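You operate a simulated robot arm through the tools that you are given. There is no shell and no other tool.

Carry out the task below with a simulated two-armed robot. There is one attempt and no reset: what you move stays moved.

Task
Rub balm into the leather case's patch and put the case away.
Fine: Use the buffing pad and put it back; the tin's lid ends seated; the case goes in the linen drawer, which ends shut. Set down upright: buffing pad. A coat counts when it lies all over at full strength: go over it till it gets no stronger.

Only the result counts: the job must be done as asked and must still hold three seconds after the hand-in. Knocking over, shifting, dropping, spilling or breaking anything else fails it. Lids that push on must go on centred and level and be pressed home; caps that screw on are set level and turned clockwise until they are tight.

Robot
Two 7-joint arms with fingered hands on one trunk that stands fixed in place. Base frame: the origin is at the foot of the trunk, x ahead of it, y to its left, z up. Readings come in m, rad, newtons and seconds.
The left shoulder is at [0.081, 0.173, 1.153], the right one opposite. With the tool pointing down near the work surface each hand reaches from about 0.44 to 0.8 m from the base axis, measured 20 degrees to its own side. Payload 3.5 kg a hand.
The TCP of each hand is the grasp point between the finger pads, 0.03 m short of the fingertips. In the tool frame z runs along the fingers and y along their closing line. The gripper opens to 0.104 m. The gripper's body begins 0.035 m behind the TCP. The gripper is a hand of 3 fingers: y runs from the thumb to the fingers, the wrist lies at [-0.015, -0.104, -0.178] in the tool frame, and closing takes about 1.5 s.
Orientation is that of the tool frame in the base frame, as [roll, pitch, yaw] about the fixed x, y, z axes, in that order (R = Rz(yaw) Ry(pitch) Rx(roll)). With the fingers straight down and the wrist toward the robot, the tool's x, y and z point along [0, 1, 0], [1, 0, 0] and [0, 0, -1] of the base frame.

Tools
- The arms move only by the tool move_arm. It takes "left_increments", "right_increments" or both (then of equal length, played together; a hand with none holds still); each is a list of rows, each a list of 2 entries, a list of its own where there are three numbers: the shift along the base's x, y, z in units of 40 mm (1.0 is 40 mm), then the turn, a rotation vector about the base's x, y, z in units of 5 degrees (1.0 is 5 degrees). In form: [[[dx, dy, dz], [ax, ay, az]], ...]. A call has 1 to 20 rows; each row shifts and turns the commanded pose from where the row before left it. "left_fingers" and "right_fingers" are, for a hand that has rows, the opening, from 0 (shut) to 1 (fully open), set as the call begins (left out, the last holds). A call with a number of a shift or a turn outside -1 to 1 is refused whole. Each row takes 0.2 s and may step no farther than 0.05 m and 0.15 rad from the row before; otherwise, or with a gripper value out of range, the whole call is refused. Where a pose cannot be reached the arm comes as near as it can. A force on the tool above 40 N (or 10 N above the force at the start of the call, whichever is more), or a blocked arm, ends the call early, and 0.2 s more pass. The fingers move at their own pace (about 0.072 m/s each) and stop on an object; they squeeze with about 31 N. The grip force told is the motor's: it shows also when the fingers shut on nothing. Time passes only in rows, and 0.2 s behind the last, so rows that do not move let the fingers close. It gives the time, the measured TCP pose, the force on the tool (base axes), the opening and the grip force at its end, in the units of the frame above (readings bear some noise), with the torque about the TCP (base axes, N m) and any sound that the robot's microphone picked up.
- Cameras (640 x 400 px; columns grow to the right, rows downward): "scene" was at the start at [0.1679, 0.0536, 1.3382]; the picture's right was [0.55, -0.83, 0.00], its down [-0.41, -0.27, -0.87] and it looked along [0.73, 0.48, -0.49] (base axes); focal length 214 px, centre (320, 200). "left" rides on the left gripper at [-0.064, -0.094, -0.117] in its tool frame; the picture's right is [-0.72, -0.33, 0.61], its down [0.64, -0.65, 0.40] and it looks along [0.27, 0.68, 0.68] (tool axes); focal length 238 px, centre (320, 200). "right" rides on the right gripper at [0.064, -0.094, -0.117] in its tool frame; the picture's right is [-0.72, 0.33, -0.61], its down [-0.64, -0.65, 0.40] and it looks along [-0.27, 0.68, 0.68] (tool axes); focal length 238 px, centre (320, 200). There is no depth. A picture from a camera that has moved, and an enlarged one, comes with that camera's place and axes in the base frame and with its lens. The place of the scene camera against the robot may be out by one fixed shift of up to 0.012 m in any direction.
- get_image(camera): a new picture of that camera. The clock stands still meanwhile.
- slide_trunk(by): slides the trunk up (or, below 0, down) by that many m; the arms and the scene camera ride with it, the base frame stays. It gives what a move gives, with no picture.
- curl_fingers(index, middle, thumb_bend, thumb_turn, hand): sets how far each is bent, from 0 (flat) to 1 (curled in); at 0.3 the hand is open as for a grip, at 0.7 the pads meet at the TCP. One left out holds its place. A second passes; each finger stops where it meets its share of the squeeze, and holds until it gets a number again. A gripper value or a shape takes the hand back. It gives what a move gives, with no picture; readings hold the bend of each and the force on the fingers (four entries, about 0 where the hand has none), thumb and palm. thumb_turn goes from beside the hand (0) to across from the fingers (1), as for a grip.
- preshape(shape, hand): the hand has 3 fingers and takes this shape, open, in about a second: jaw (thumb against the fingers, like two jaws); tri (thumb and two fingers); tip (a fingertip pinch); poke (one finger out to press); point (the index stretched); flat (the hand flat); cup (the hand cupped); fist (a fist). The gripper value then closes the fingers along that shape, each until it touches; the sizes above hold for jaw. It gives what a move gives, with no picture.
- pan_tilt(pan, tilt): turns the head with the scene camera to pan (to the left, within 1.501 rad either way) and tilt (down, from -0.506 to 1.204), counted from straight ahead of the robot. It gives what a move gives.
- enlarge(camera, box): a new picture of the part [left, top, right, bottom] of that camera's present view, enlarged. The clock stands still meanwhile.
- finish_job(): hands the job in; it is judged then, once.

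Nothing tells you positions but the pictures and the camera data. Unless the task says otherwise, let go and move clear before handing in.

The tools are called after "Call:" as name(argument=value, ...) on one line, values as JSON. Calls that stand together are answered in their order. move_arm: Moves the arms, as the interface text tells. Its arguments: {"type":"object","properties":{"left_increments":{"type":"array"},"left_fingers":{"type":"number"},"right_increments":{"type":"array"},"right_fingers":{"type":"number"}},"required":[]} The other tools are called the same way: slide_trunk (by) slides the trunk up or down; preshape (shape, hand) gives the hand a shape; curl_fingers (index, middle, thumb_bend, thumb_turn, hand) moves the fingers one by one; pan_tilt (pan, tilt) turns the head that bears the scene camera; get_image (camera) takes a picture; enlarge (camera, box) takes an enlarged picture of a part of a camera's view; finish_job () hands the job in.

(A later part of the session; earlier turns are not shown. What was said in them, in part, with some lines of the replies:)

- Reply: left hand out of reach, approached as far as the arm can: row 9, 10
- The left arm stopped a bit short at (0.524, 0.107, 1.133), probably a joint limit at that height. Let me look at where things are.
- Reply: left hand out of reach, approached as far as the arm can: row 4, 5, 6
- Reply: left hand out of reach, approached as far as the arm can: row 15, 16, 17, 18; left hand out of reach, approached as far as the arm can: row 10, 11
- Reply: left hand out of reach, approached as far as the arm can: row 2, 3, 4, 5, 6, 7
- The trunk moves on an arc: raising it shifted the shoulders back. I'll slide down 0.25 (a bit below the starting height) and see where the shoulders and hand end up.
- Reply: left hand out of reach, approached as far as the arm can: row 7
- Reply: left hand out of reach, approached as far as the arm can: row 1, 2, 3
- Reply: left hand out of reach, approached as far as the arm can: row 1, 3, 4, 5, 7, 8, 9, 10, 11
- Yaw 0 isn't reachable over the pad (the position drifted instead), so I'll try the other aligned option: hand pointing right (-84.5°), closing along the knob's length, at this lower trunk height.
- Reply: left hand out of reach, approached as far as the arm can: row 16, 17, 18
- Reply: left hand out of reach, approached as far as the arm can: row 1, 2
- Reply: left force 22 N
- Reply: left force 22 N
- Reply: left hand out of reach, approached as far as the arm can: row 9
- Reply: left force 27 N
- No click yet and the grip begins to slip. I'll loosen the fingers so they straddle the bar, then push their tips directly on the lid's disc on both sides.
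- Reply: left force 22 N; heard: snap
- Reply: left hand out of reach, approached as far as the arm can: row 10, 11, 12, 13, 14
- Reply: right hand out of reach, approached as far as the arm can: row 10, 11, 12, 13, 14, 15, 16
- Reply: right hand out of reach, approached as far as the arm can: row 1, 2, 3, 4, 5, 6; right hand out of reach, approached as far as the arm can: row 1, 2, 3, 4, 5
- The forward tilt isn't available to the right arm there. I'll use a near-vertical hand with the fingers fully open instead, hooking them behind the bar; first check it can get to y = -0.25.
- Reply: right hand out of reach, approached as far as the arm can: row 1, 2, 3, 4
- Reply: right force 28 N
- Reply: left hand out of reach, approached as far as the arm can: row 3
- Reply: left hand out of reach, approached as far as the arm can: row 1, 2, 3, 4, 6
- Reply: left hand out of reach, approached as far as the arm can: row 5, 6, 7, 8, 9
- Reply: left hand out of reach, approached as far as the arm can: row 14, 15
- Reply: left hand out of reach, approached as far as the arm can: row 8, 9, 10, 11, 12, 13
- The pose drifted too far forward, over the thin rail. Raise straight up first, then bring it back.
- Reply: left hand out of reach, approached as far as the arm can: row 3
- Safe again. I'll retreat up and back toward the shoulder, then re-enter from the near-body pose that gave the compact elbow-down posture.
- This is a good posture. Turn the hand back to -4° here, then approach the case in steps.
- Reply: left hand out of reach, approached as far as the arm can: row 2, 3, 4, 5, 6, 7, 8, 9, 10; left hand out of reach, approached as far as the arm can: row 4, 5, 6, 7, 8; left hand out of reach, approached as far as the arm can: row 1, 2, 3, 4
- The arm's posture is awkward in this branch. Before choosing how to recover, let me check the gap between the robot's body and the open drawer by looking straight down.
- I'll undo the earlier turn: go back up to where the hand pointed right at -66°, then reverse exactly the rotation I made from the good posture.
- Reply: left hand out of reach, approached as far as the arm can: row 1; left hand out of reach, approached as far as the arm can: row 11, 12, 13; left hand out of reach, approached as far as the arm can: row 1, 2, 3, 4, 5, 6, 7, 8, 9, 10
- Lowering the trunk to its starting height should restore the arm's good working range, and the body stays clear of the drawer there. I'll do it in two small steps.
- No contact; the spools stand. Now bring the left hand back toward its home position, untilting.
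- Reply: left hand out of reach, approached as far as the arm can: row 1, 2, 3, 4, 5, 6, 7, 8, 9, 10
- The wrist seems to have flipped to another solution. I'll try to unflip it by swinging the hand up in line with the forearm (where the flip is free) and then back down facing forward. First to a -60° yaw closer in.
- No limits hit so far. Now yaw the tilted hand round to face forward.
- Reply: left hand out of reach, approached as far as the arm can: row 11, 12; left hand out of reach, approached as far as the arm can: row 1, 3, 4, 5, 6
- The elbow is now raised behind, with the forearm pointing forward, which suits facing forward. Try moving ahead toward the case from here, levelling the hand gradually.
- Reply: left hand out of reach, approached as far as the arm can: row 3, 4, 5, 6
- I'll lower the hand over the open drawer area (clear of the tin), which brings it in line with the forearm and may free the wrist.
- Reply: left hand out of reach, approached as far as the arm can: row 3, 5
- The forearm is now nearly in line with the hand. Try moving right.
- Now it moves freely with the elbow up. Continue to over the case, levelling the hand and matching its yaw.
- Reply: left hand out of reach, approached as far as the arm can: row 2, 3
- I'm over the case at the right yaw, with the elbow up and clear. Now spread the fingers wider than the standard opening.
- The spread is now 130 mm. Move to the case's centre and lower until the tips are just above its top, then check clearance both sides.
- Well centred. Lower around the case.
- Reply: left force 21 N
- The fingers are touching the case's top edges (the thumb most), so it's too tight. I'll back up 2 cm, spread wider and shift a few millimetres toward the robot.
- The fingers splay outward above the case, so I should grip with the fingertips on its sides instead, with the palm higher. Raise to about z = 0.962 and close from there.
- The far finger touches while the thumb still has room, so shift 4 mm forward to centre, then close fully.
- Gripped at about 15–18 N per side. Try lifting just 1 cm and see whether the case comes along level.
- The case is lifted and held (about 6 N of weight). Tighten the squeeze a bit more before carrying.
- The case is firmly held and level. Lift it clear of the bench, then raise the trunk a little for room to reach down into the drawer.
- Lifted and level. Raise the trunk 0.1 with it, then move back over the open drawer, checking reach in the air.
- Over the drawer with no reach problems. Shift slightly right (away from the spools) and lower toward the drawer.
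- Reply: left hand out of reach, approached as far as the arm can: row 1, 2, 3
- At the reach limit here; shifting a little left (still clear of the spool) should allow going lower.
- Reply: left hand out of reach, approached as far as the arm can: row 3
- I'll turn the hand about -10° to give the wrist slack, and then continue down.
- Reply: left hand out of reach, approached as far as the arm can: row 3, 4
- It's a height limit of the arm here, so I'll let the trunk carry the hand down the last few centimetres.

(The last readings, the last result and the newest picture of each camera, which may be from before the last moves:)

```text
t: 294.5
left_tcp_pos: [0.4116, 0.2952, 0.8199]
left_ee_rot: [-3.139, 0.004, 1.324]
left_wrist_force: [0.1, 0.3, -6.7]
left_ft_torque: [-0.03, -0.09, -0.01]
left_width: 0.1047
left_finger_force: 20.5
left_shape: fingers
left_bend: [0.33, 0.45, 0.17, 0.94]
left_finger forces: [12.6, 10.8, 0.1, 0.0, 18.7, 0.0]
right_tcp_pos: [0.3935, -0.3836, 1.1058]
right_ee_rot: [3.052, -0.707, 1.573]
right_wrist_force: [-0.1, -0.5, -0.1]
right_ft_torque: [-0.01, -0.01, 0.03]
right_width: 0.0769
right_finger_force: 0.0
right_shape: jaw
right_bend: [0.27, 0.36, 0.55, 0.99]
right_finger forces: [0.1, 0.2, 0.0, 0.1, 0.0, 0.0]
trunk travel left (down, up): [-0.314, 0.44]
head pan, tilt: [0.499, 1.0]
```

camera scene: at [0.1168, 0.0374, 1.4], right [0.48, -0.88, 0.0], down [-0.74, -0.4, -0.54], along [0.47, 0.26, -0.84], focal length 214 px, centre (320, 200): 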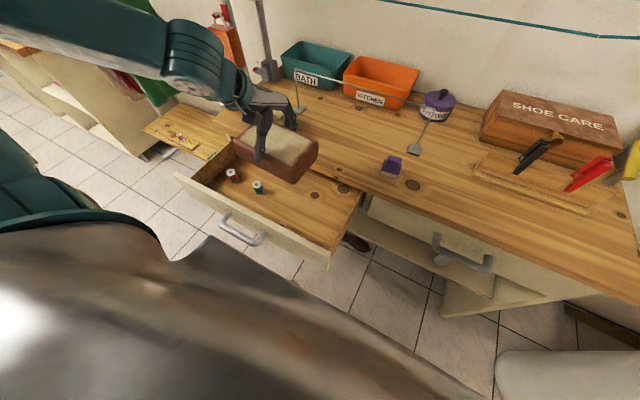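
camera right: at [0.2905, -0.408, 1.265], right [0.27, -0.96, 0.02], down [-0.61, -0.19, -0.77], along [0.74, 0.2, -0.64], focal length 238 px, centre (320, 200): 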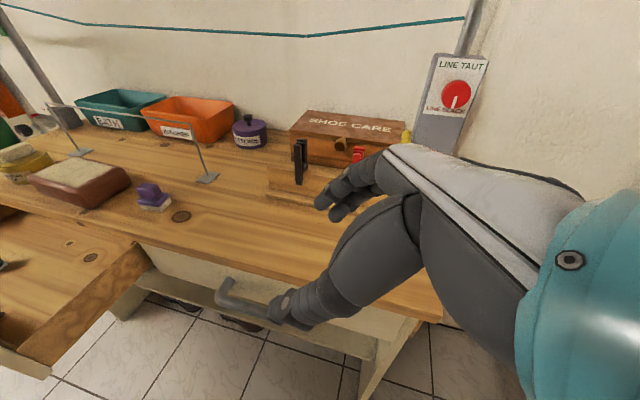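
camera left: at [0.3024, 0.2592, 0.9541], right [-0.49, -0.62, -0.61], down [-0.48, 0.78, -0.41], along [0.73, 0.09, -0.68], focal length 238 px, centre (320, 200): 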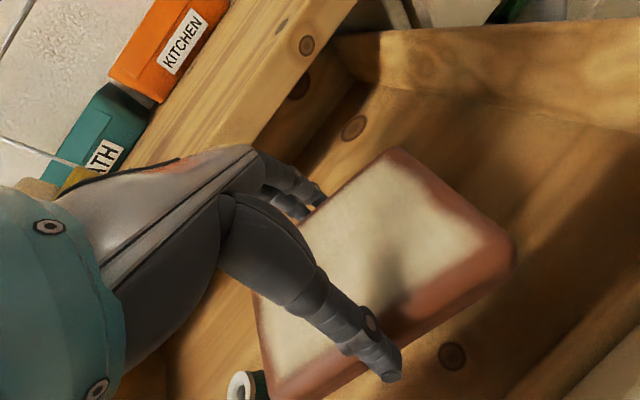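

Call:
enlarge(camera="scene", box=[230, 130, 350, 240])

Call:
get_image(camera="left")

Call:
slide_trunk(by=-0.006)

```text
3.64 times, centred on (290, 185) of scene
camera zoom: at [0.1282, 0.0373, 1.3635], right [0.48, -0.88, 0.0], down [-0.74, -0.4, -0.54], along [0.47, 0.26, -0.84], focal length 780 px, centre (429, 254)
```

zoom: 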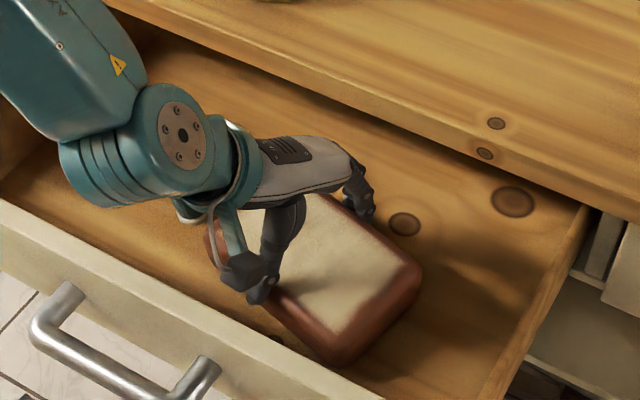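

```text
taken
camera left: at [0.3025, 0.2592, 0.938], right [-0.49, -0.62, -0.61], down [-0.48, 0.78, -0.41], along [0.73, 0.09, -0.68], focal length 238 px, centre (320, 200)
```

left: 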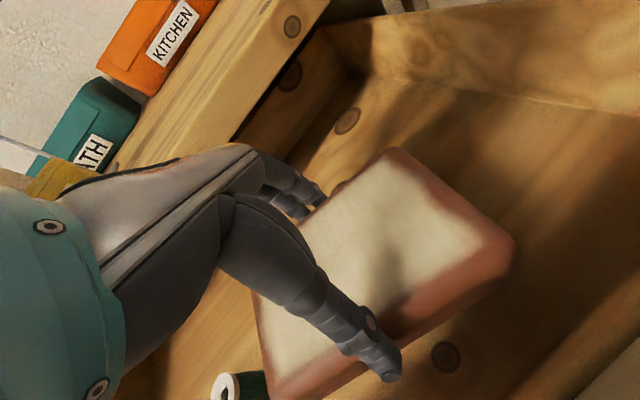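

```text
t: 295.1
left_tcp_pos: [0.4103, 0.2963, 0.8145]
left_ee_rot: [-3.14, 0.004, 1.325]
left_wrist_force: [0.5, -0.3, -6.4]
left_ft_torque: [0.0, -0.11, -0.03]
left_width: 0.1046
left_finger_force: 21.1
left_shape: fingers
left_bend: [0.33, 0.45, 0.17, 0.94]
left_finger forces: [12.3, 10.9, 0.0, 0.0, 18.8, 0.0]
right_tcp_pos: [0.3931, -0.3832, 1.0981]
right_ee_rot: [3.052, -0.71, 1.573]
right_wrist_force: [-0.7, 0.6, 0.3]
right_ft_torque: [-0.03, -0.01, 0.01]
right_width: 0.077
right_finger_force: 0.1
right_shape: jaw
right_bend: [0.27, 0.36, 0.55, 0.99]
right_finger forces: [0.0, 0.1, 0.0, 0.0, 0.1, 0.0]
trunk travel left (down, up): [-0.308, 0.446]
head pan, tilt: [0.499, 1.0]
```

Call:
slide_trunk(by=-0.006)

Call:
slide_trunk(by=-0.005)

```text
t: 295.6
left_tcp_pos: [0.4111, 0.2945, 0.8081]
left_ee_rot: [3.141, 0.005, 1.326]
left_wrist_force: [1.4, 0.1, -0.3]
left_ft_torque: [-0.02, 0.23, -0.04]
left_width: 0.1046
left_finger_force: 22.0
left_shape: fingers
left_bend: [0.33, 0.45, 0.16, 0.94]
left_finger forces: [12.1, 11.1, 0.0, 0.0, 21.1, 0.2]
right_tcp_pos: [0.394, -0.3845, 1.0924]
right_ee_rot: [3.055, -0.709, 1.571]
right_wrist_force: [-0.4, 0.3, 0.0]
right_ft_torque: [-0.01, 0.03, -0.01]
right_width: 0.0772
right_finger_force: 0.1
right_shape: jaw
right_bend: [0.27, 0.36, 0.55, 0.99]
right_finger forces: [0.1, 0.0, 0.1, 0.0, 0.0, 0.1]
trunk travel left (down, up): [-0.302, 0.452]
head pan, tilt: [0.499, 1.0]
```

```text
t: 296.2
left_tcp_pos: [0.412, 0.294, 0.8058]
left_ee_rot: [3.135, 0.003, 1.324]
left_wrist_force: [1.0, 3.9, 32.0]
left_ft_torque: [0.18, 1.1, 0.07]
left_width: 0.106
left_finger_force: 26.6
left_shape: fingers
left_bend: [0.34, 0.46, 0.1, 0.94]
left_finger forces: [11.2, 10.8, 0.1, 0.0, 31.8, 0.0]
right_tcp_pos: [0.3917, -0.3851, 1.0885]
right_ee_rot: [3.052, -0.71, 1.572]
right_wrist_force: [-0.4, -0.3, -0.8]
right_ft_torque: [0.0, 0.05, -0.05]
right_width: 0.0769
right_finger_force: 0.1
right_shape: jaw
right_bend: [0.27, 0.36, 0.55, 0.99]
right_finger forces: [0.0, 0.0, 0.0, 0.1, 0.1, 0.0]
trunk travel left (down, up): [-0.297, 0.457]
head pan, tilt: [0.499, 1.0]
```

The case has touched the drawer bottom. Ease off a few millimetres and open the fingers.

Call:
slide_trunk(by=0.004)

Call:
curl_fingers(hand="left", index=0.2, middle=0.2, thumb_bend=0.08)

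Call:
enlarge(camera="scene", box=[230, 130, 350, 240])

Call:
get_image(camera="left")

```text
t: 296.7
left_tcp_pos: [0.4087, 0.2943, 0.8065]
left_ee_rot: [-3.141, 0.002, 1.326]
left_wrist_force: [-0.9, 0.3, 13.0]
left_ft_torque: [-0.05, 0.32, -0.03]
left_width: 0.1052
left_finger_force: 23.5
left_shape: fingers
left_bend: [0.34, 0.46, 0.12, 0.94]
left_finger forces: [11.4, 11.1, 0.0, 0.0, 24.5, 0.0]
right_tcp_pos: [0.393, -0.3843, 1.091]
right_ee_rot: [3.054, -0.71, 1.573]
right_wrist_force: [-0.3, 0.3, -0.3]
right_ft_torque: [0.0, 0.0, 0.01]
right_width: 0.0767
right_finger_force: 0.0
right_shape: jaw
right_bend: [0.27, 0.36, 0.55, 0.99]
right_finger forces: [0.0, 0.1, 0.0, 0.1, 0.1, 0.0]
trunk travel left (down, up): [-0.301, 0.453]
head pan, tilt: [0.499, 1.0]
```

```text
t: 297.7
left_tcp_pos: [0.4097, 0.2958, 0.8071]
left_ee_rot: [3.141, 0.004, 1.324]
left_wrist_force: [-1.5, -1.6, 0.7]
left_ft_torque: [0.0, 0.01, 0.06]
left_width: 0.1345
left_finger_force: 0.6
left_shape: fingers
left_bend: [0.2, 0.2, 0.07, 0.95]
left_finger forces: [0.0, 0.0, 0.0, 0.1, 1.0, 0.0]
right_tcp_pos: [0.3932, -0.3832, 1.0912]
right_ee_rot: [3.055, -0.708, 1.571]
right_wrist_force: [0.5, 0.5, 0.7]
right_ft_torque: [-0.02, 0.02, 0.0]
right_width: 0.077
right_finger_force: 0.0
right_shape: jaw
right_bend: [0.27, 0.36, 0.55, 0.99]
right_finger forces: [0.1, 0.0, 0.0, 0.0, 0.1, 0.0]
trunk travel left (down, up): [-0.301, 0.453]
head pan, tilt: [0.499, 1.0]
```

```text
3.64 times, centred on (290, 185) of scene
camera zoom: at [0.1327, 0.037, 1.3503], right [0.48, -0.88, 0.0], down [-0.74, -0.4, -0.54], along [0.47, 0.26, -0.84], focal length 780 px, centre (429, 254)
```

zoom: 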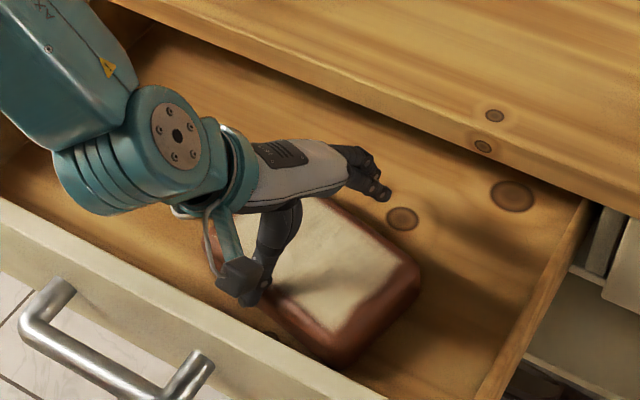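

```text
taken
camera left: at [0.3025, 0.2592, 0.9252], right [-0.49, -0.62, -0.61], down [-0.48, 0.78, -0.41], along [0.73, 0.09, -0.68], focal length 238 px, centre (320, 200)
```

left: 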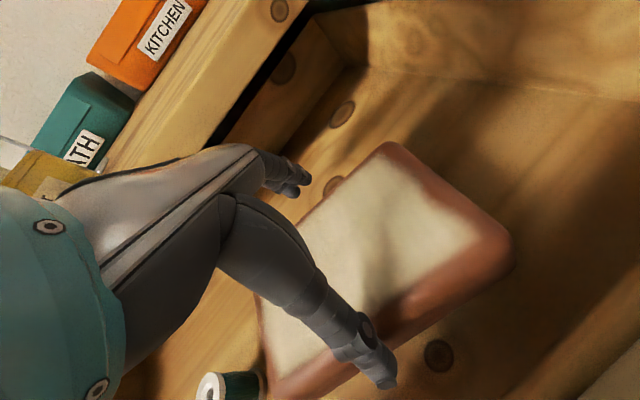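

Released; the case lies flat in the drawer. Lift the hand straight up and check.

Call:
move_arm(left_increments=[[[0, 0, 0.2], [0, 0, 0]], [[0, 0, 0.5], [0, 0, 0]], [[0, 0, 0.8], [0, 0, 0]], [[0, 0, 0.8], [0, 0, 0]], [[0, 0, 0.8], [0, 0, 0]], [[0, 0, 0.8], [0, 0, 0]]])

Call:
enlarge(camera="scene", box=[180, 100, 380, 260])

Call:
get_image(camera="left")

```text
t: 299.1
left_tcp_pos: [0.4113, 0.2947, 0.9641]
left_ee_rot: [-3.14, 0.004, 1.324]
left_wrist_force: [-0.4, 0.3, -0.3]
left_ft_torque: [-0.03, 0.02, -0.03]
left_width: 0.134
left_finger_force: 0.0
left_shape: fingers
left_bend: [0.2, 0.2, 0.08, 0.96]
left_finger forces: [0.0, 0.1, 0.0, 0.1, 0.0, 0.1]
right_tcp_pos: [0.3927, -0.3846, 1.0918]
right_ee_rot: [3.055, -0.709, 1.571]
right_wrist_force: [0.2, -0.6, -0.4]
right_ft_torque: [0.03, -0.01, 0.02]
right_width: 0.0769
right_finger_force: 0.1
right_shape: jaw
right_bend: [0.27, 0.36, 0.55, 0.99]
right_finger forces: [0.0, 0.1, 0.0, 0.0, 0.0, 0.1]
trunk travel left (down, up): [-0.301, 0.453]
head pan, tilt: [0.499, 1.0]
```

```text
2.50 times, centred on (280, 180) of scene
camera zoom: at [0.1325, 0.0367, 1.3504], right [0.48, -0.88, 0.0], down [-0.74, -0.4, -0.54], along [0.47, 0.26, -0.84], focal length 536 px, centre (420, 250)
```

zoom: 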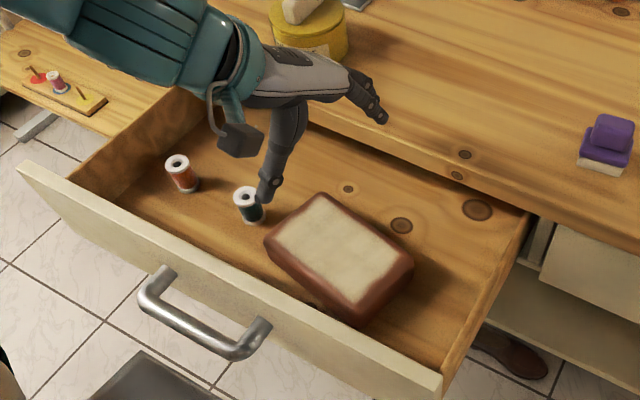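

```text
taken
camera left: at [0.3027, 0.259, 1.0823], right [-0.49, -0.62, -0.61], down [-0.48, 0.78, -0.41], along [0.73, 0.09, -0.68], focal length 238 px, centre (320, 200)
```

left: 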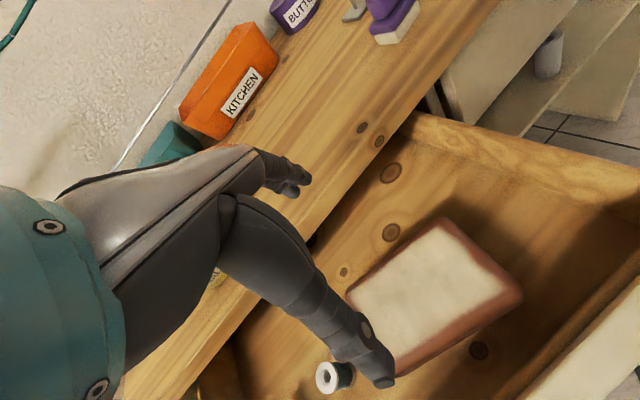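

The case lies flat in the drawer, coat intact, both spools standing. To shut the drawer I'll raise the trunk (gaining room near the body), close the hand, and bring it down in front of the handle to push.

Call:
slide_trunk(by=0.2)

Call:
move_arm(left_increments=[[[-0.3, 0.3, 0], [0, 0, 0]], [[-0.5, 0.3, 0], [0, 0, 0]], [[-0.6, 0.3, 0], [0, 0, 0]], [[-0.6, 0.3, 0], [0, 0, 0]], [[-0.7, 0.3, 0], [0, 0, 0]], [[-0.7, 0.3, 0], [0, 0, 0]], [[-0.7, 0.3, 0], [0, 0, 0]], [[-0.7, 0.3, 0], [0, 0, 0]], [[-0.7, 0.3, 0], [0, 0, 0]]], left_fingers=0)

Call:
get_image(camera="scene")

```text
t: 301.3
left_tcp_pos: [0.411, 0.2954, 1.1631]
left_ee_rot: [-3.14, 0.002, 1.326]
left_wrist_force: [0.3, 0.5, 0.0]
left_ft_torque: [-0.04, 0.0, 0.02]
left_width: 0.1341
left_finger_force: 0.1
left_shape: fingers
left_bend: [0.2, 0.2, 0.08, 0.96]
left_finger forces: [0.0, 0.0, 0.0, 0.0, 0.1, 0.0]
right_tcp_pos: [0.3936, -0.383, 1.2919]
right_ee_rot: [3.053, -0.709, 1.573]
right_wrist_force: [0.1, -0.8, -0.2]
right_ft_torque: [0.0, 0.03, 0.01]
right_width: 0.0769
right_finger_force: 0.1
right_shape: jaw
right_bend: [0.27, 0.36, 0.55, 0.99]
right_finger forces: [0.0, 0.0, 0.0, 0.0, 0.1, 0.0]
trunk travel left (down, up): [-0.501, 0.253]
head pan, tilt: [0.499, 1.0]
```

```text
t: 303.3
left_tcp_pos: [0.1976, 0.4131, 1.1602]
left_ee_rot: [-3.141, 0.004, 1.322]
left_wrist_force: [-0.2, -0.7, 0.7]
left_ft_torque: [0.0, 0.01, 0.0]
left_width: 0.0
left_finger_force: 31.3
left_shape: jaw
left_bend: [0.7, 0.7, 0.49, 1.0]
left_finger forces: [0.0, 0.0, 0.0, 0.0, 0.1, 0.0]
left hand out of reach, approached as far as the arm can: row 7, 8
right_tcp_pos: [0.3927, -0.3843, 1.2917]
right_ee_rot: [3.054, -0.708, 1.572]
right_wrist_force: [-0.5, 1.1, 0.6]
right_ft_torque: [-0.01, -0.01, -0.01]
right_width: 0.0768
right_finger_force: 0.1
right_shape: jaw
right_bend: [0.27, 0.36, 0.55, 0.99]
right_finger forces: [0.0, 0.0, 0.1, 0.0, 0.0, 0.0]
trunk travel left (down, up): [-0.501, 0.253]
head pan, tilt: [0.499, 1.0]
```

```text
taken
camera scene: at [0.0837, 0.0367, 1.5522], right [0.48, -0.88, 0.0], down [-0.74, -0.4, -0.54], along [0.47, 0.26, -0.84], focal length 214 px, centre (320, 200)
```

scene: 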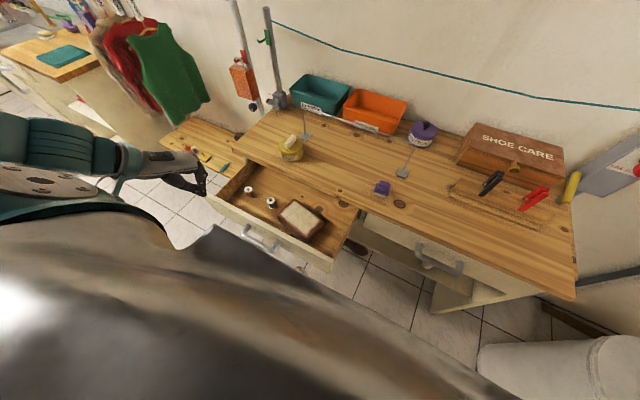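

Reached the spot just before the handle. Descend alongside it.

Call:
move_arm(left_increments=[[[-0.1, 0, -0.8], [0, 0, 0]], [[-0.1, 0, -0.9], [0, 0, 0]], [[-0.1, 0, -0.9], [0, 0, 0]], [[-0.1, 0, -0.9], [0, 0, 0]], [[0, 0, -0.9], [0, 0, 0]], [[0, 0, -0.9], [0, 0, 0]]])

Call:
enlarge(camera="scene", box=[150, 110, 370, 290])

Call:
get_image(camera="left")

```text
t: 304.7
left_tcp_pos: [0.1816, 0.4144, 0.9463]
left_ee_rot: [-3.139, 0.002, 1.322]
left_wrist_force: [-0.4, -0.5, 0.6]
left_ft_torque: [-0.01, 0.03, -0.03]
left_width: 0.0
left_finger_force: 31.0
left_shape: jaw
left_bend: [0.7, 0.7, 0.49, 1.0]
left_finger forces: [0.0, 0.1, 0.0, 0.1, 0.1, 0.0]
left hand out of reach, approached as far as the arm can: row 5
right_tcp_pos: [0.3961, -0.3823, 1.2911]
right_ee_rot: [3.057, -0.709, 1.571]
right_wrist_force: [1.0, -0.4, 0.6]
right_ft_torque: [0.0, 0.0, 0.0]
right_width: 0.0769
right_finger_force: 0.0
right_shape: jaw
right_bend: [0.27, 0.36, 0.55, 0.99]
right_finger forces: [0.0, 0.1, 0.0, 0.0, 0.0, 0.1]
trunk travel left (down, up): [-0.501, 0.253]
head pan, tilt: [0.499, 1.0]
```

```text
2.22 times, centred on (260, 200) of scene
camera zoom: at [0.0873, 0.0379, 1.5519], right [0.48, -0.88, 0.0], down [-0.74, -0.4, -0.54], along [0.47, 0.26, -0.84], focal length 477 px, centre (453, 200)
```

zoom: 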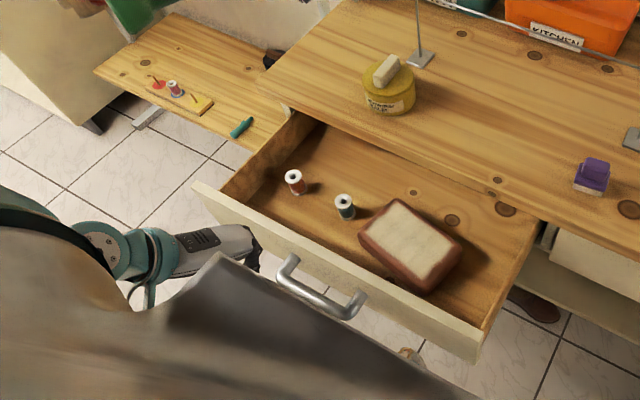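

```text
taken
camera left: at [0.074, 0.3783, 1.0636], right [-0.5, -0.62, -0.61], down [-0.48, 0.78, -0.4], along [0.73, 0.09, -0.68], focal length 238 px, centre (320, 200)
```

left: 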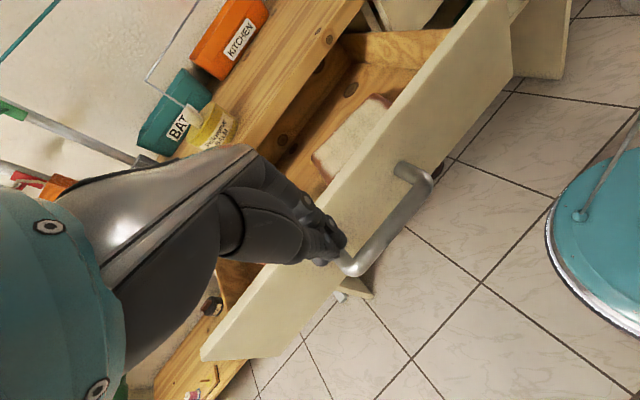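

The closed hand is just behind the handle bar. Shift slightly right and lower in front of it.

Call:
move_arm(left_increments=[[[-0.05, -0.35, -0.3], [0, 0, 0]], [[-0.05, -0.35, -0.6], [0, 0, 0]], [[0, 0, -0.8], [0, 0, 0]], [[0, 0, -0.8], [0, 0, 0]], [[0, 0, -0.6], [0, 0, 0]], [[0, 0, 0], [0, 0, 0]]])

Call:
get_image(camera="left")

Call:
enlarge(camera="scene", box=[150, 110, 370, 290])

```text
t: 306.1
left_tcp_pos: [0.1783, 0.3852, 0.8227]
left_ee_rot: [-3.139, 0.004, 1.325]
left_wrist_force: [-0.4, -0.5, 0.0]
left_ft_torque: [0.01, -0.02, -0.01]
left_width: 0.0001
left_finger_force: 31.4
left_shape: jaw
left_bend: [0.7, 0.7, 0.49, 1.0]
left_finger forces: [0.1, 0.0, 0.0, 0.1, 0.1, 0.1]
right_tcp_pos: [0.3937, -0.3833, 1.2922]
right_ee_rot: [3.056, -0.707, 1.572]
right_wrist_force: [-0.9, -0.6, 0.0]
right_ft_torque: [-0.02, -0.01, -0.03]
right_width: 0.077
right_finger_force: 0.1
right_shape: jaw
right_bend: [0.27, 0.36, 0.55, 0.99]
right_finger forces: [0.0, 0.0, 0.0, 0.1, 0.0, 0.1]
trunk travel left (down, up): [-0.501, 0.253]
head pan, tilt: [0.499, 1.0]
```

```text
taken
camera left: at [0.07, 0.3487, 0.9416], right [-0.49, -0.62, -0.61], down [-0.48, 0.78, -0.41], along [0.73, 0.09, -0.68], focal length 238 px, centre (320, 200)
```

left: 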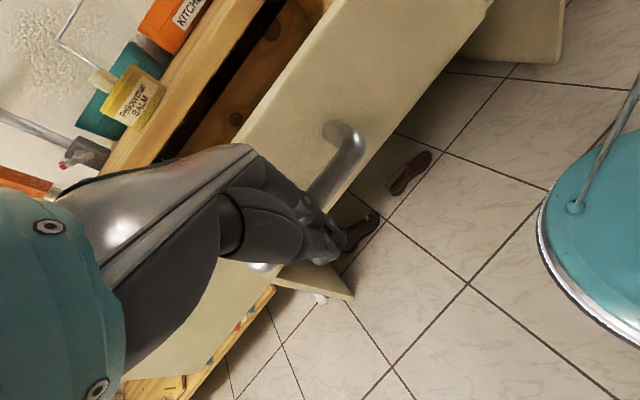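

```text
2.22 times, centred on (260, 200) of scene
camera zoom: at [0.0847, 0.037, 1.5521], right [0.48, -0.88, 0.0], down [-0.74, -0.4, -0.54], along [0.47, 0.26, -0.84], focal length 477 px, centre (453, 200)
```

zoom: 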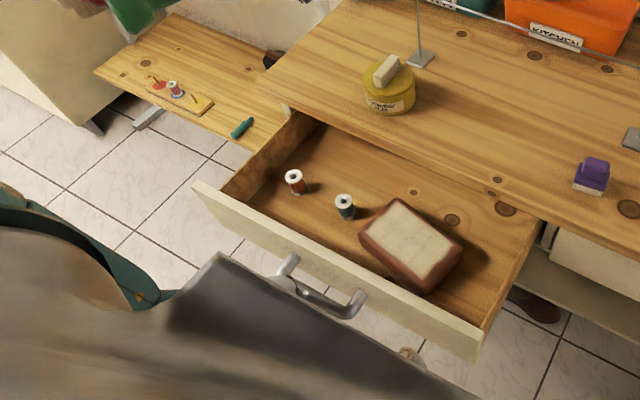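

In front of the bar. Now push the drawer slowly shut.

Call:
move_arm(left_increments=[[[0.1, 0, 0], [0, 0, 0]], [[0.1, 0, 0], [0, 0, 0]], [[0.1, 0, 0], [0, 0, 0]], [[0.1, 0, 0], [0, 0, 0]], [[0.12, 0, 0], [0, 0, 0]], [[0.15, 0, 0], [0, 0, 0]], [[0.15, 0, 0], [0, 0, 0]], [[0.18, 0, 0], [0, 0, 0]], [[0.18, 0, 0], [0, 0, 0]], [[0.2, 0, 0], [0, 0, 0]], [[0.2, 0, 0], [0, 0, 0]], [[0.2, 0, 0], [0, 0, 0]], [[0.2, 0, 0], [0, 0, 0]], [[0.2, 0, 0], [0, 0, 0]], [[0.15, 0, 0], [0, 0, 0]], [[0.1, 0, 0], [0, 0, 0]], [[0, 0, 0], [0, 0, 0]]])

Call:
get_image(camera="left")

Call:
enlarge(camera="scene", box=[150, 110, 370, 290])

```text
t: 309.7
left_tcp_pos: [0.275, 0.3844, 0.8236]
left_ee_rot: [3.141, 0.002, 1.325]
left_wrist_force: [-0.1, -0.4, 1.5]
left_ft_torque: [0.03, 0.01, -0.01]
left_width: 0.0
left_finger_force: 31.3
left_shape: jaw
left_bend: [0.7, 0.7, 0.49, 1.0]
left_finger forces: [0.1, 0.6, 0.0, 0.1, 0.0, 0.1]
right_tcp_pos: [0.3926, -0.3834, 1.2912]
right_ee_rot: [3.053, -0.707, 1.573]
right_wrist_force: [-0.6, -0.5, 0.6]
right_ft_torque: [-0.01, -0.02, -0.02]
right_width: 0.0768
right_finger_force: 0.1
right_shape: jaw
right_bend: [0.27, 0.36, 0.55, 0.99]
right_finger forces: [0.1, 0.1, 0.0, 0.1, 0.1, 0.0]
trunk travel left (down, up): [-0.501, 0.253]
head pan, tilt: [0.499, 1.0]
```

```text
taken
camera left: at [0.1665, 0.3495, 0.9422], right [-0.49, -0.62, -0.61], down [-0.48, 0.78, -0.41], along [0.73, 0.09, -0.68], focal length 238 px, centre (320, 200)
```

left: 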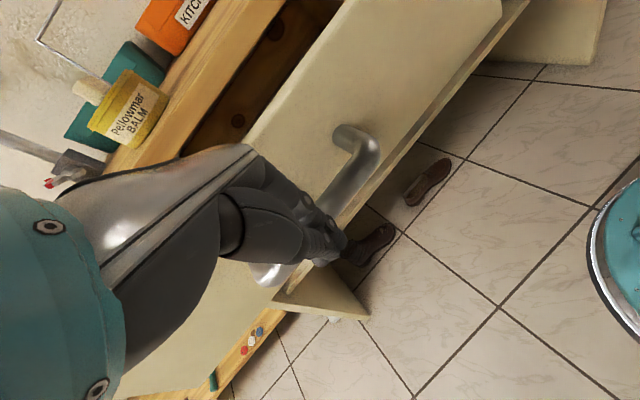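

```text
2.22 times, centred on (260, 200) of scene
camera zoom: at [0.0844, 0.037, 1.5521], right [0.48, -0.88, 0.0], down [-0.74, -0.4, -0.54], along [0.47, 0.26, -0.84], focal length 477 px, centre (453, 200)
```

zoom: 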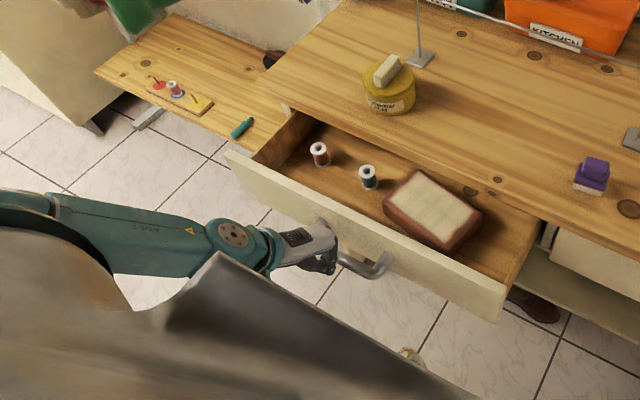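

Closing smoothly, spools upright. Continue.

Call:
move_arm(left_increments=[[[0.1, 0, 0], [0, 0, 0]], [[0.15, 0, 0], [0, 0, 0]], [[0.2, 0, 0], [0, 0, 0]], [[0.2, 0, 0], [0, 0, 0]], [[0.2, 0, 0], [0, 0, 0]], [[0.2, 0, 0], [0, 0, 0]], [[0.2, 0, 0], [0, 0, 0]], [[0.2, 0, 0], [0, 0, 0]], [[0.2, 0, 0], [0, 0, 0]], [[0.2, 0, 0], [0, 0, 0]], [[0.2, 0, 0], [0, 0, 0]], [[0.2, 0, 0], [0, 0, 0]], [[0.2, 0, 0], [0, 0, 0]], [[0.2, 0, 0], [0, 0, 0]], [[0.15, 0, 0], [0, 0, 0]], [[0.1, 0, 0], [0, 0, 0]], [[0, 0, 0], [0, 0, 0]]])

Call:
get_image(camera="left")

Call:
enlarge(camera="scene", box=[150, 110, 370, 290])

```text
t: 313.3
left_tcp_pos: [0.3895, 0.386, 0.8223]
left_ee_rot: [-3.141, 0.004, 1.324]
left_wrist_force: [-2.1, -0.3, 0.6]
left_ft_torque: [0.01, 0.04, 0.01]
left_width: 0.0002
left_finger_force: 30.9
left_shape: jaw
left_bend: [0.7, 0.7, 0.49, 1.0]
left_finger forces: [0.1, 0.8, 0.0, 0.0, 0.0, 0.1]
right_tcp_pos: [0.3934, -0.3841, 1.2896]
right_ee_rot: [3.054, -0.709, 1.574]
right_wrist_force: [0.9, -0.1, -0.5]
right_ft_torque: [0.01, 0.02, 0.01]
right_width: 0.0767
right_finger_force: 0.0
right_shape: jaw
right_bend: [0.27, 0.36, 0.55, 0.99]
right_finger forces: [0.0, 0.1, 0.0, 0.0, 0.1, 0.0]
trunk travel left (down, up): [-0.501, 0.253]
head pan, tilt: [0.499, 1.0]
```

```text
taken
camera left: at [0.2816, 0.349, 0.9417], right [-0.49, -0.62, -0.61], down [-0.48, 0.78, -0.41], along [0.73, 0.09, -0.68], focal length 238 px, centre (320, 200)
```

left: 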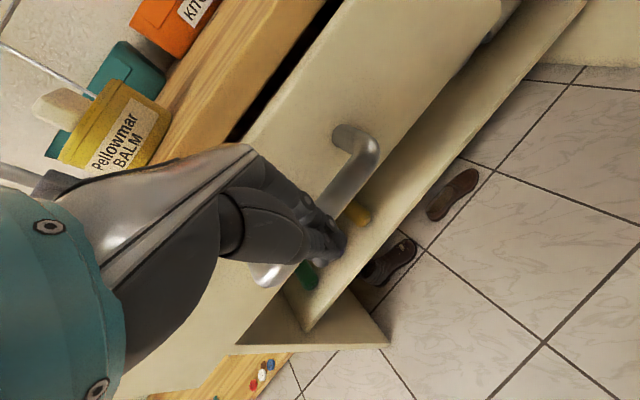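

```text
2.22 times, centred on (260, 200) of scene
camera zoom: at [0.0844, 0.037, 1.5521], right [0.48, -0.88, 0.0], down [-0.74, -0.4, -0.54], along [0.47, 0.26, -0.84], focal length 477 px, centre (453, 200)
```

zoom: 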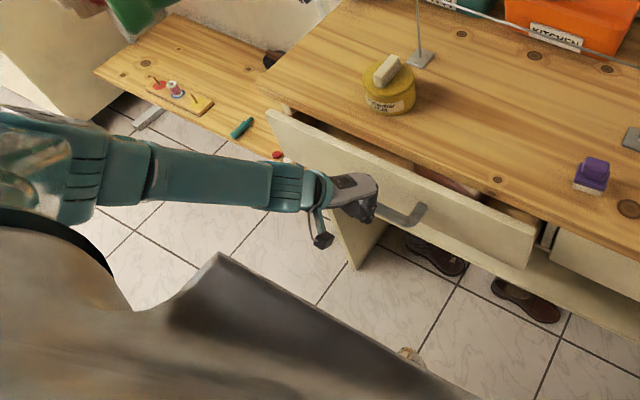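

Call:
move_arm(left_increments=[[[0.1, 0, 0], [0, 0, 0]], [[0.12, 0, 0], [0, 0, 0]], [[0.12, 0, 0], [0, 0, 0]], [[0.12, 0, 0], [0, 0, 0]], [[0.12, 0, 0], [0, 0, 0]], [[0.1, 0, 0], [0, 0, 0]], [[0.1, 0, 0], [0, 0, 0]], [[0, 0, 0], [0, 0, 0]]])

Call:
get_image(camera="left")

Call:
enlarge(camera="scene", box=[200, 130, 370, 270])

```text
t: 315.1
left_tcp_pos: [0.423, 0.3847, 0.8241]
left_ee_rot: [3.141, 0.002, 1.324]
left_wrist_force: [0.1, 0.5, -0.8]
left_ft_torque: [0.02, -0.01, 0.01]
left_width: 0.0
left_finger_force: 31.7
left_shape: jaw
left_bend: [0.7, 0.7, 0.49, 1.0]
left_finger forces: [0.0, 0.3, 0.1, 0.1, 0.0, 0.0]
right_tcp_pos: [0.3924, -0.3836, 1.2917]
right_ee_rot: [3.055, -0.707, 1.571]
right_wrist_force: [0.7, -1.1, 0.4]
right_ft_torque: [-0.02, 0.01, 0.01]
right_width: 0.0767
right_finger_force: 0.0
right_shape: jaw
right_bend: [0.27, 0.36, 0.55, 0.99]
right_finger forces: [0.0, 0.0, 0.1, 0.0, 0.0, 0.1]
trunk travel left (down, up): [-0.501, 0.253]
head pan, tilt: [0.499, 1.0]
```

```text
taken
camera left: at [0.3138, 0.3486, 0.9422], right [-0.49, -0.62, -0.61], down [-0.48, 0.78, -0.41], along [0.73, 0.09, -0.68], focal length 238 px, centre (320, 200)
```

left: 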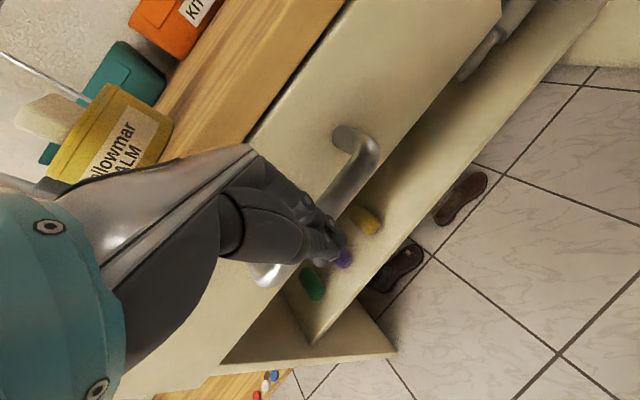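

```text
2.86 times, centred on (285, 200) of scene
camera zoom: at [0.0844, 0.037, 1.5521], right [0.48, -0.88, 0.0], down [-0.74, -0.4, -0.54], along [0.47, 0.26, -0.84], focal length 613 px, centre (420, 200)
```

zoom: 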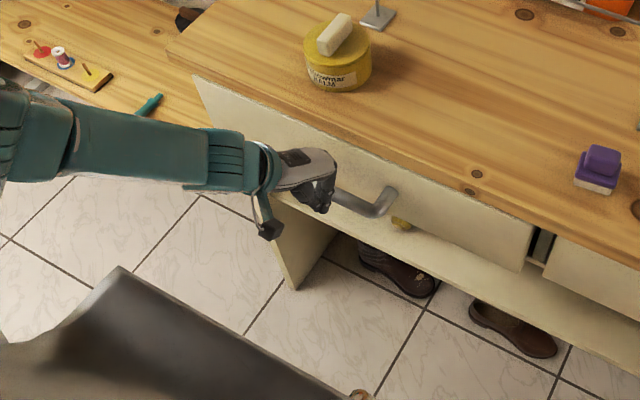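

Nearly shut. Push the last bit until it meets the stop.

Call:
move_arm(left_increments=[[[0.08, 0, 0], [0, 0, 0]], [[0.08, 0, 0], [0, 0, 0]], [[0.06, 0, 0], [0, 0, 0]], [[0, 0, 0], [0, 0, 0]]])

Call:
move_arm(left_increments=[[[0.06, 0, 0], [0, 0, 0]], [[0.06, 0, 0], [0, 0, 0]], [[0, 0, 0], [0, 0, 0]]])

```text
t: 316.1
left_tcp_pos: [0.4301, 0.3863, 0.8234]
left_ee_rot: [3.141, 0.002, 1.324]
left_wrist_force: [-1.9, -0.7, 0.4]
left_ft_torque: [0.01, -0.06, -0.01]
left_width: 0.0
left_finger_force: 31.7
left_shape: jaw
left_bend: [0.7, 0.7, 0.49, 1.0]
left_finger forces: [0.0, 1.7, 0.1, 0.0, 0.0, 0.0]
right_tcp_pos: [0.392, -0.3838, 1.2917]
right_ee_rot: [3.056, -0.71, 1.571]
right_wrist_force: [0.7, -0.1, -0.6]
right_ft_torque: [0.02, -0.02, -0.01]
right_width: 0.077
right_finger_force: 0.0
right_shape: jaw
right_bend: [0.27, 0.36, 0.55, 0.99]
right_finger forces: [0.0, 0.0, 0.1, 0.1, 0.1, 0.1]
trunk travel left (down, up): [-0.501, 0.253]
head pan, tilt: [0.499, 1.0]
```

```text
t: 316.9
left_tcp_pos: [0.4348, 0.3849, 0.8234]
left_ee_rot: [3.14, 0.004, 1.324]
left_wrist_force: [-0.8, 0.1, 0.8]
left_ft_torque: [0.0, -0.02, -0.01]
left_width: 0.0
left_finger_force: 30.9
left_shape: jaw
left_bend: [0.7, 0.7, 0.49, 1.0]
left_finger forces: [0.0, 0.8, 0.1, 0.0, 0.0, 0.0]
right_tcp_pos: [0.392, -0.384, 1.2918]
right_ee_rot: [3.053, -0.708, 1.573]
right_wrist_force: [-0.2, 0.0, -0.5]
right_ft_torque: [0.03, -0.03, 0.01]
right_width: 0.0767
right_finger_force: 0.0
right_shape: jaw
right_bend: [0.27, 0.36, 0.55, 0.99]
right_finger forces: [0.0, 0.1, 0.1, 0.0, 0.0, 0.1]
trunk travel left (down, up): [-0.501, 0.253]
head pan, tilt: [0.499, 1.0]
```

Call:
move_arm(left_increments=[[[0.06, 0, 0], [0, 0, 0]], [[0.04, 0, 0], [0, 0, 0]], [[0, 0, 0], [0, 0, 0]]])

Call:
enlarge(camera="scene", box=[250, 130, 370, 230])

Call:
get_image(camera="left")

```text
t: 317.7
left_tcp_pos: [0.4375, 0.3848, 0.8237]
left_ee_rot: [-3.14, 0.005, 1.327]
left_wrist_force: [-7.0, 0.3, 2.3]
left_ft_torque: [0.01, 0.12, 0.06]
left_width: 0.0
left_finger_force: 30.9
left_shape: jaw
left_bend: [0.7, 0.7, 0.49, 1.0]
left_finger forces: [0.0, 6.6, 0.0, 0.1, 0.0, 0.0]
right_tcp_pos: [0.3922, -0.3848, 1.2921]
right_ee_rot: [3.054, -0.708, 1.572]
right_wrist_force: [0.9, 0.0, 0.4]
right_ft_torque: [0.01, -0.03, 0.01]
right_width: 0.077
right_finger_force: 0.1
right_shape: jaw
right_bend: [0.27, 0.36, 0.55, 0.99]
right_finger forces: [0.1, 0.1, 0.0, 0.0, 0.0, 0.1]
trunk travel left (down, up): [-0.501, 0.253]
head pan, tilt: [0.499, 1.0]
```

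```text
4.00 times, centred on (310, 180) of scene
camera zoom: at [0.0836, 0.0369, 1.5522], right [0.48, -0.88, 0.0], down [-0.74, -0.4, -0.54], along [0.47, 0.26, -0.84], focal length 858 px, centre (360, 280)
```

zoom: 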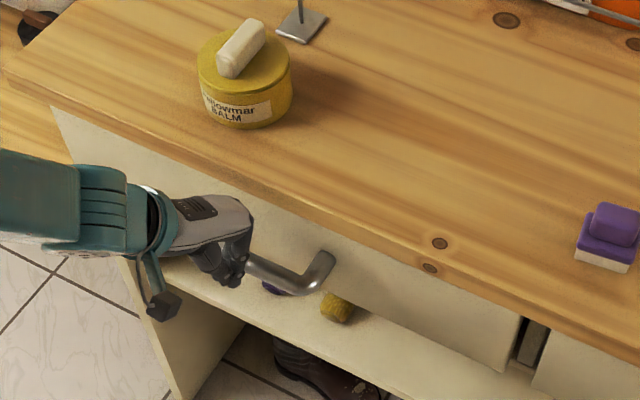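

```text
taken
camera left: at [0.33, 0.3485, 0.9418], right [-0.49, -0.62, -0.61], down [-0.48, 0.78, -0.41], along [0.73, 0.09, -0.68], focal length 238 px, centre (320, 200)
```

left: 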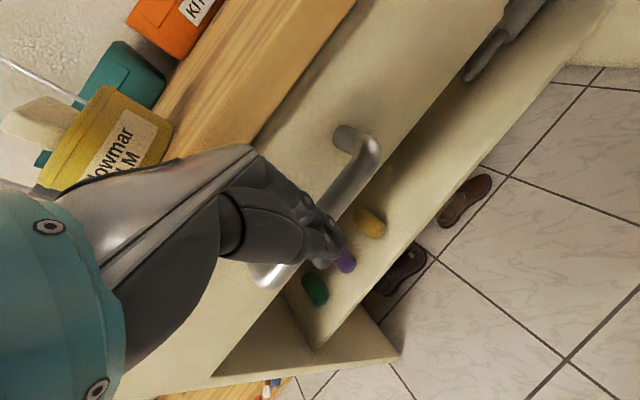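

Call:
move_arm(left_increments=[[[0.06, 0, 0], [0, 0, 0]], [[0, 0, 0], [0, 0, 0]]])

```text
t: 318.3
left_tcp_pos: [0.4392, 0.386, 0.8243]
left_ee_rot: [-3.141, 0.004, 1.324]
left_wrist_force: [-12.2, -1.3, 3.7]
left_ft_torque: [-0.01, 0.12, 0.09]
left_width: 0.0001
left_finger_force: 30.8
left_shape: jaw
left_bend: [0.7, 0.7, 0.49, 1.0]
left_finger forces: [0.0, 12.2, 0.0, 0.1, 0.0, 0.1]
right_tcp_pos: [0.3918, -0.3842, 1.2917]
right_ee_rot: [3.054, -0.71, 1.571]
right_wrist_force: [0.2, -0.5, -0.8]
right_ft_torque: [0.02, -0.03, 0.02]
right_width: 0.0772
right_finger_force: 0.1
right_shape: jaw
right_bend: [0.27, 0.36, 0.55, 0.99]
right_finger forces: [0.0, 0.1, 0.0, 0.0, 0.0, 0.1]
trunk travel left (down, up): [-0.501, 0.253]
head pan, tilt: [0.499, 1.0]
```

At the stop. Back the hand away and verify the drawer is fully flush.

Call:
move_arm(left_increments=[[[-0.3, 0, 0], [0, 0, 0]], [[-0.7, 0, 0], [0, 0, 0]], [[-0.5, 0, 0.6], [0, 0, 0]], [[0, 0, 0.9], [0, 0, 0]], [[0, 0.3, 0.9], [0, 0, 0]], [[0, 0.3, 0.9], [0, 0, 0]], [[0, 0.3, 0.9], [0, 0, 0]]])

Call:
pan_tilt(pan=0.0, tilt=0.9)

Call:
slide_trunk(by=-0.15)

Call:
get_image(camera="scene")

Call:
enlarge(camera="scene", box=[160, 200, 260, 260])

```text
t: 319.9
left_tcp_pos: [0.3815, 0.4221, 0.9918]
left_ee_rot: [-3.139, 0.003, 1.323]
left_wrist_force: [0.4, -0.4, -0.4]
left_ft_torque: [0.0, 0.02, 0.01]
left_width: 0.0001
left_finger_force: 31.3
left_shape: jaw
left_bend: [0.7, 0.7, 0.49, 1.0]
left_finger forces: [0.0, 0.0, 0.0, 0.1, 0.1, 0.1]
right_tcp_pos: [0.3934, -0.3851, 1.2918]
right_ee_rot: [3.056, -0.707, 1.572]
right_wrist_force: [0.1, 0.5, -0.7]
right_ft_torque: [0.01, 0.01, -0.04]
right_width: 0.0769
right_finger_force: 0.1
right_shape: jaw
right_bend: [0.27, 0.36, 0.55, 0.99]
right_finger forces: [0.0, 0.0, 0.0, 0.1, 0.0, 0.0]
trunk travel left (down, up): [-0.501, 0.253]
head pan, tilt: [0.499, 1.0]
```

```text
t: 320.8
left_tcp_pos: [0.3825, 0.4213, 0.9907]
left_ee_rot: [-3.138, 0.004, 1.324]
left_wrist_force: [0.4, -0.1, 0.1]
left_ft_torque: [0.01, 0.0, 0.01]
left_width: 0.0001
left_finger_force: 30.3
left_shape: jaw
left_bend: [0.7, 0.7, 0.49, 1.0]
left_finger forces: [0.1, 0.0, 0.1, 0.1, 0.0, 0.0]
right_tcp_pos: [0.3928, -0.3843, 1.2911]
right_ee_rot: [3.054, -0.708, 1.571]
right_wrist_force: [-0.3, -0.1, -0.6]
right_ft_torque: [-0.02, 0.0, -0.01]
right_width: 0.0769
right_finger_force: 0.1
right_shape: jaw
right_bend: [0.27, 0.36, 0.55, 0.99]
right_finger forces: [0.1, 0.0, 0.0, 0.0, 0.0, 0.0]
trunk travel left (down, up): [-0.501, 0.253]
head pan, tilt: [0.0, 0.901]
```

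```text
t: 322.5
left_tcp_pos: [0.3812, 0.4208, 0.8426]
left_ee_rot: [3.14, 0.005, 1.324]
left_wrist_force: [0.0, 0.5, 0.1]
left_ft_torque: [0.01, 0.0, 0.01]
left_width: 0.0
left_finger_force: 30.8
left_shape: jaw
left_bend: [0.7, 0.7, 0.49, 1.0]
left_finger forces: [0.0, 0.0, 0.1, 0.1, 0.0, 0.0]
right_tcp_pos: [0.3933, -0.3836, 1.1414]
right_ee_rot: [3.055, -0.709, 1.571]
right_wrist_force: [0.2, -0.3, 0.4]
right_ft_torque: [0.01, -0.02, 0.0]
right_width: 0.0769
right_finger_force: 0.0
right_shape: jaw
right_bend: [0.27, 0.36, 0.55, 0.99]
right_finger forces: [0.1, 0.1, 0.0, 0.0, 0.0, 0.0]
trunk travel left (down, up): [-0.351, 0.403]
head pan, tilt: [0.0, 0.901]
```

```text
taken
camera scene: at [0.1299, 0.0037, 1.4084], right [0.0, -1.0, 0.0], down [-0.78, 0.0, -0.62], along [0.62, 0.0, -0.78], focal length 214 px, centre (320, 200)
```

scene: 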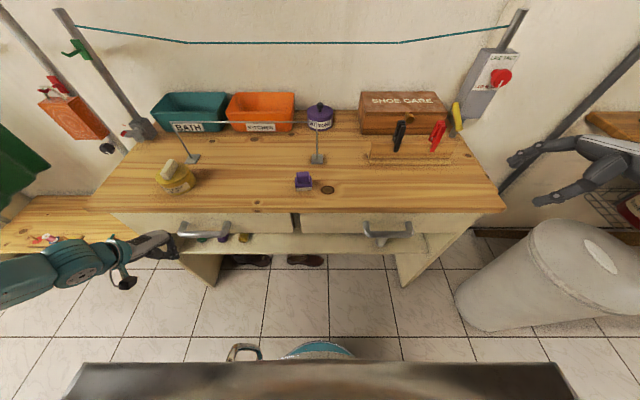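

```text
6.40 times, centred on (210, 230) of scene
camera zoom: at [0.1299, 0.0037, 1.4084], right [0.0, -1.0, 0.0], down [-0.78, 0.0, -0.62], along [0.62, 0.0, -0.78], focal length 1373 px, centre (1024, 8)
```

zoom: 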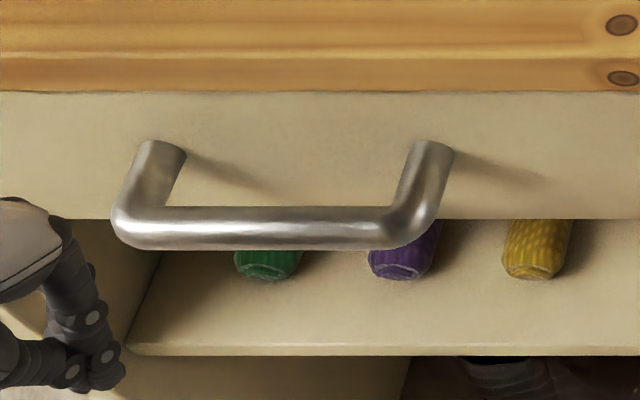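

The handle sits exactly where it was when closed: the drawer is fully shut. Now lift the left hand clear and do a final inspection of everything.

Call:
move_arm(left_increments=[[[0, 0.2, 0.8], [0, 0, 0]], [[0, 0.2, 0.9], [0, 0, 0]], [[0, 0.2, 0.9], [0, 0, 0]], [[0, 0.2, 0.9], [0, 0, 0]], [[0, 0, 0.9], [0, 0, 0]], [[0, 0, 0.9], [0, 0, 0]], [[0, 0, 0.9], [0, 0, 0]]])

Call:
enlarge(camera="scene", box=[90, 80, 340, 260])

Call:
enlarge(camera="scene", box=[270, 80, 520, 260])

Call:
enlarge(camera="scene", box=[270, 150, 350, 210])

Call:
enlarge(camera="scene", box=[140, 145, 220, 205])

```text
t: 324.1
left_tcp_pos: [0.3808, 0.4526, 1.0886]
left_ee_rot: [-3.141, 0.004, 1.325]
left_wrist_force: [-0.7, -0.1, -0.3]
left_ft_torque: [0.0, 0.0, 0.01]
left_width: 0.0
left_finger_force: 31.3
left_shape: jaw
left_bend: [0.7, 0.7, 0.49, 1.0]
left_finger forces: [0.1, 0.0, 0.0, 0.1, 0.1, 0.1]
right_tcp_pos: [0.3935, -0.3832, 1.1414]
right_ee_rot: [3.053, -0.711, 1.573]
right_wrist_force: [-0.6, 1.0, 0.2]
right_ft_torque: [-0.02, -0.02, 0.0]
right_width: 0.0768
right_finger_force: 0.0
right_shape: jaw
right_bend: [0.27, 0.36, 0.55, 0.99]
right_finger forces: [0.0, 0.0, 0.0, 0.0, 0.0, 0.0]
trunk travel left (down, up): [-0.351, 0.403]
head pan, tilt: [0.0, 0.901]
```

```text
2.22 times, centred on (215, 170) of scene
camera zoom: at [0.1298, 0.0035, 1.4083], right [0.0, -1.0, 0.0], down [-0.78, 0.0, -0.62], along [0.62, 0.0, -0.78], focal length 477 px, centre (553, 267)
```

zoom: 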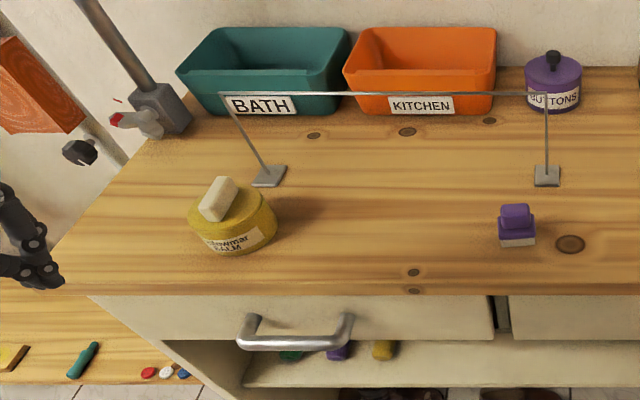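

```text
2.22 times, centred on (395, 170) of scene
camera zoom: at [0.1298, 0.0035, 1.4083], right [0.0, -1.0, 0.0], down [-0.78, 0.0, -0.62], along [0.62, 0.0, -0.78], focal length 477 px, centre (153, 267)
```

zoom: 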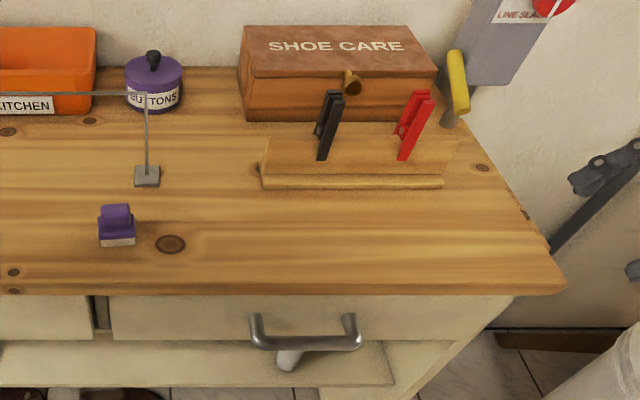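

```text
6.67 times, centred on (310, 180) of scene
camera zoom: at [0.1298, 0.0035, 1.4083], right [0.0, -1.0, 0.0], down [-0.78, 0.0, -0.62], along [0.62, 0.0, -0.78], focal length 1430 px, centre (387, 333)
```

zoom: 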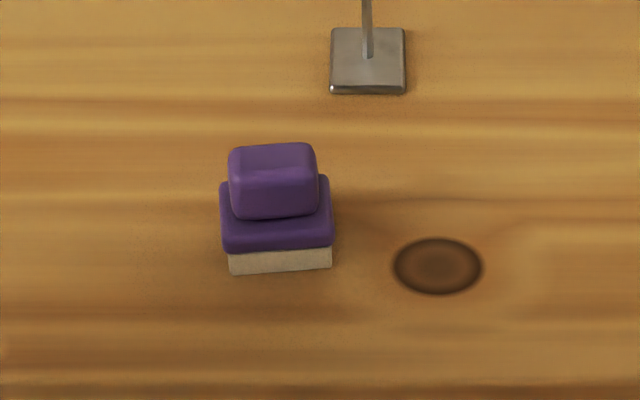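

```text
6.67 times, centred on (180, 175) of scene
camera zoom: at [0.1298, 0.0035, 1.4083], right [0.0, -1.0, 0.0], down [-0.78, 0.0, -0.62], along [0.62, 0.0, -0.78], focal length 1430 px, centre (1253, 367)
```

zoom: 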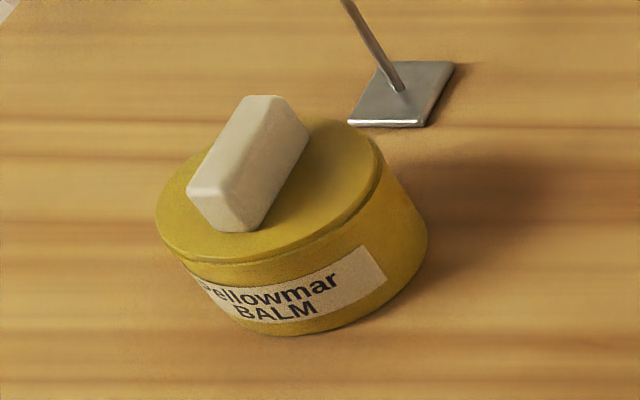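

Everything is in place: the patch was fully coated before the case went into the left drawer. That drawer is shut with the spools left standing when last seen. The pad is upright on its spot, the tin's lid has snapped on level, the sock drawer is shut, and both hands are clear. One assumption remains: neither drawer is labelled, and I took the left one as the linen drawer because the right one holds socks. Handing in.

Call:
finish_job()

```text
The job is handed in.
```

The job is handed in. The case's patch has a full, even coat of balm, and the case is lying flat, coated side up, in the left-hand drawer, which is shut.

- **Drawer choice:** neither drawer is labelled, so the left one is my inference. The right drawer has sock compartments, while the left is plain with two thread spools, so I took the left as the linen drawer.
- **Balm coat:** the last pass with fresh balm made no visible difference, so I took the coat as full strength. It covers nearly the whole top of the case.
- **Pad and tin:** the buffing pad is back upright on its original spot. The tin's lid snapped on and sits level and centred.
- **Other drawer:** I opened the sock drawer to check it and pushed it shut again.
- **Spools:** both were standing when I last saw them, partway through closing the drawer slowly. I did not reopen it to check afterwards.

Both hands are clear of everything.
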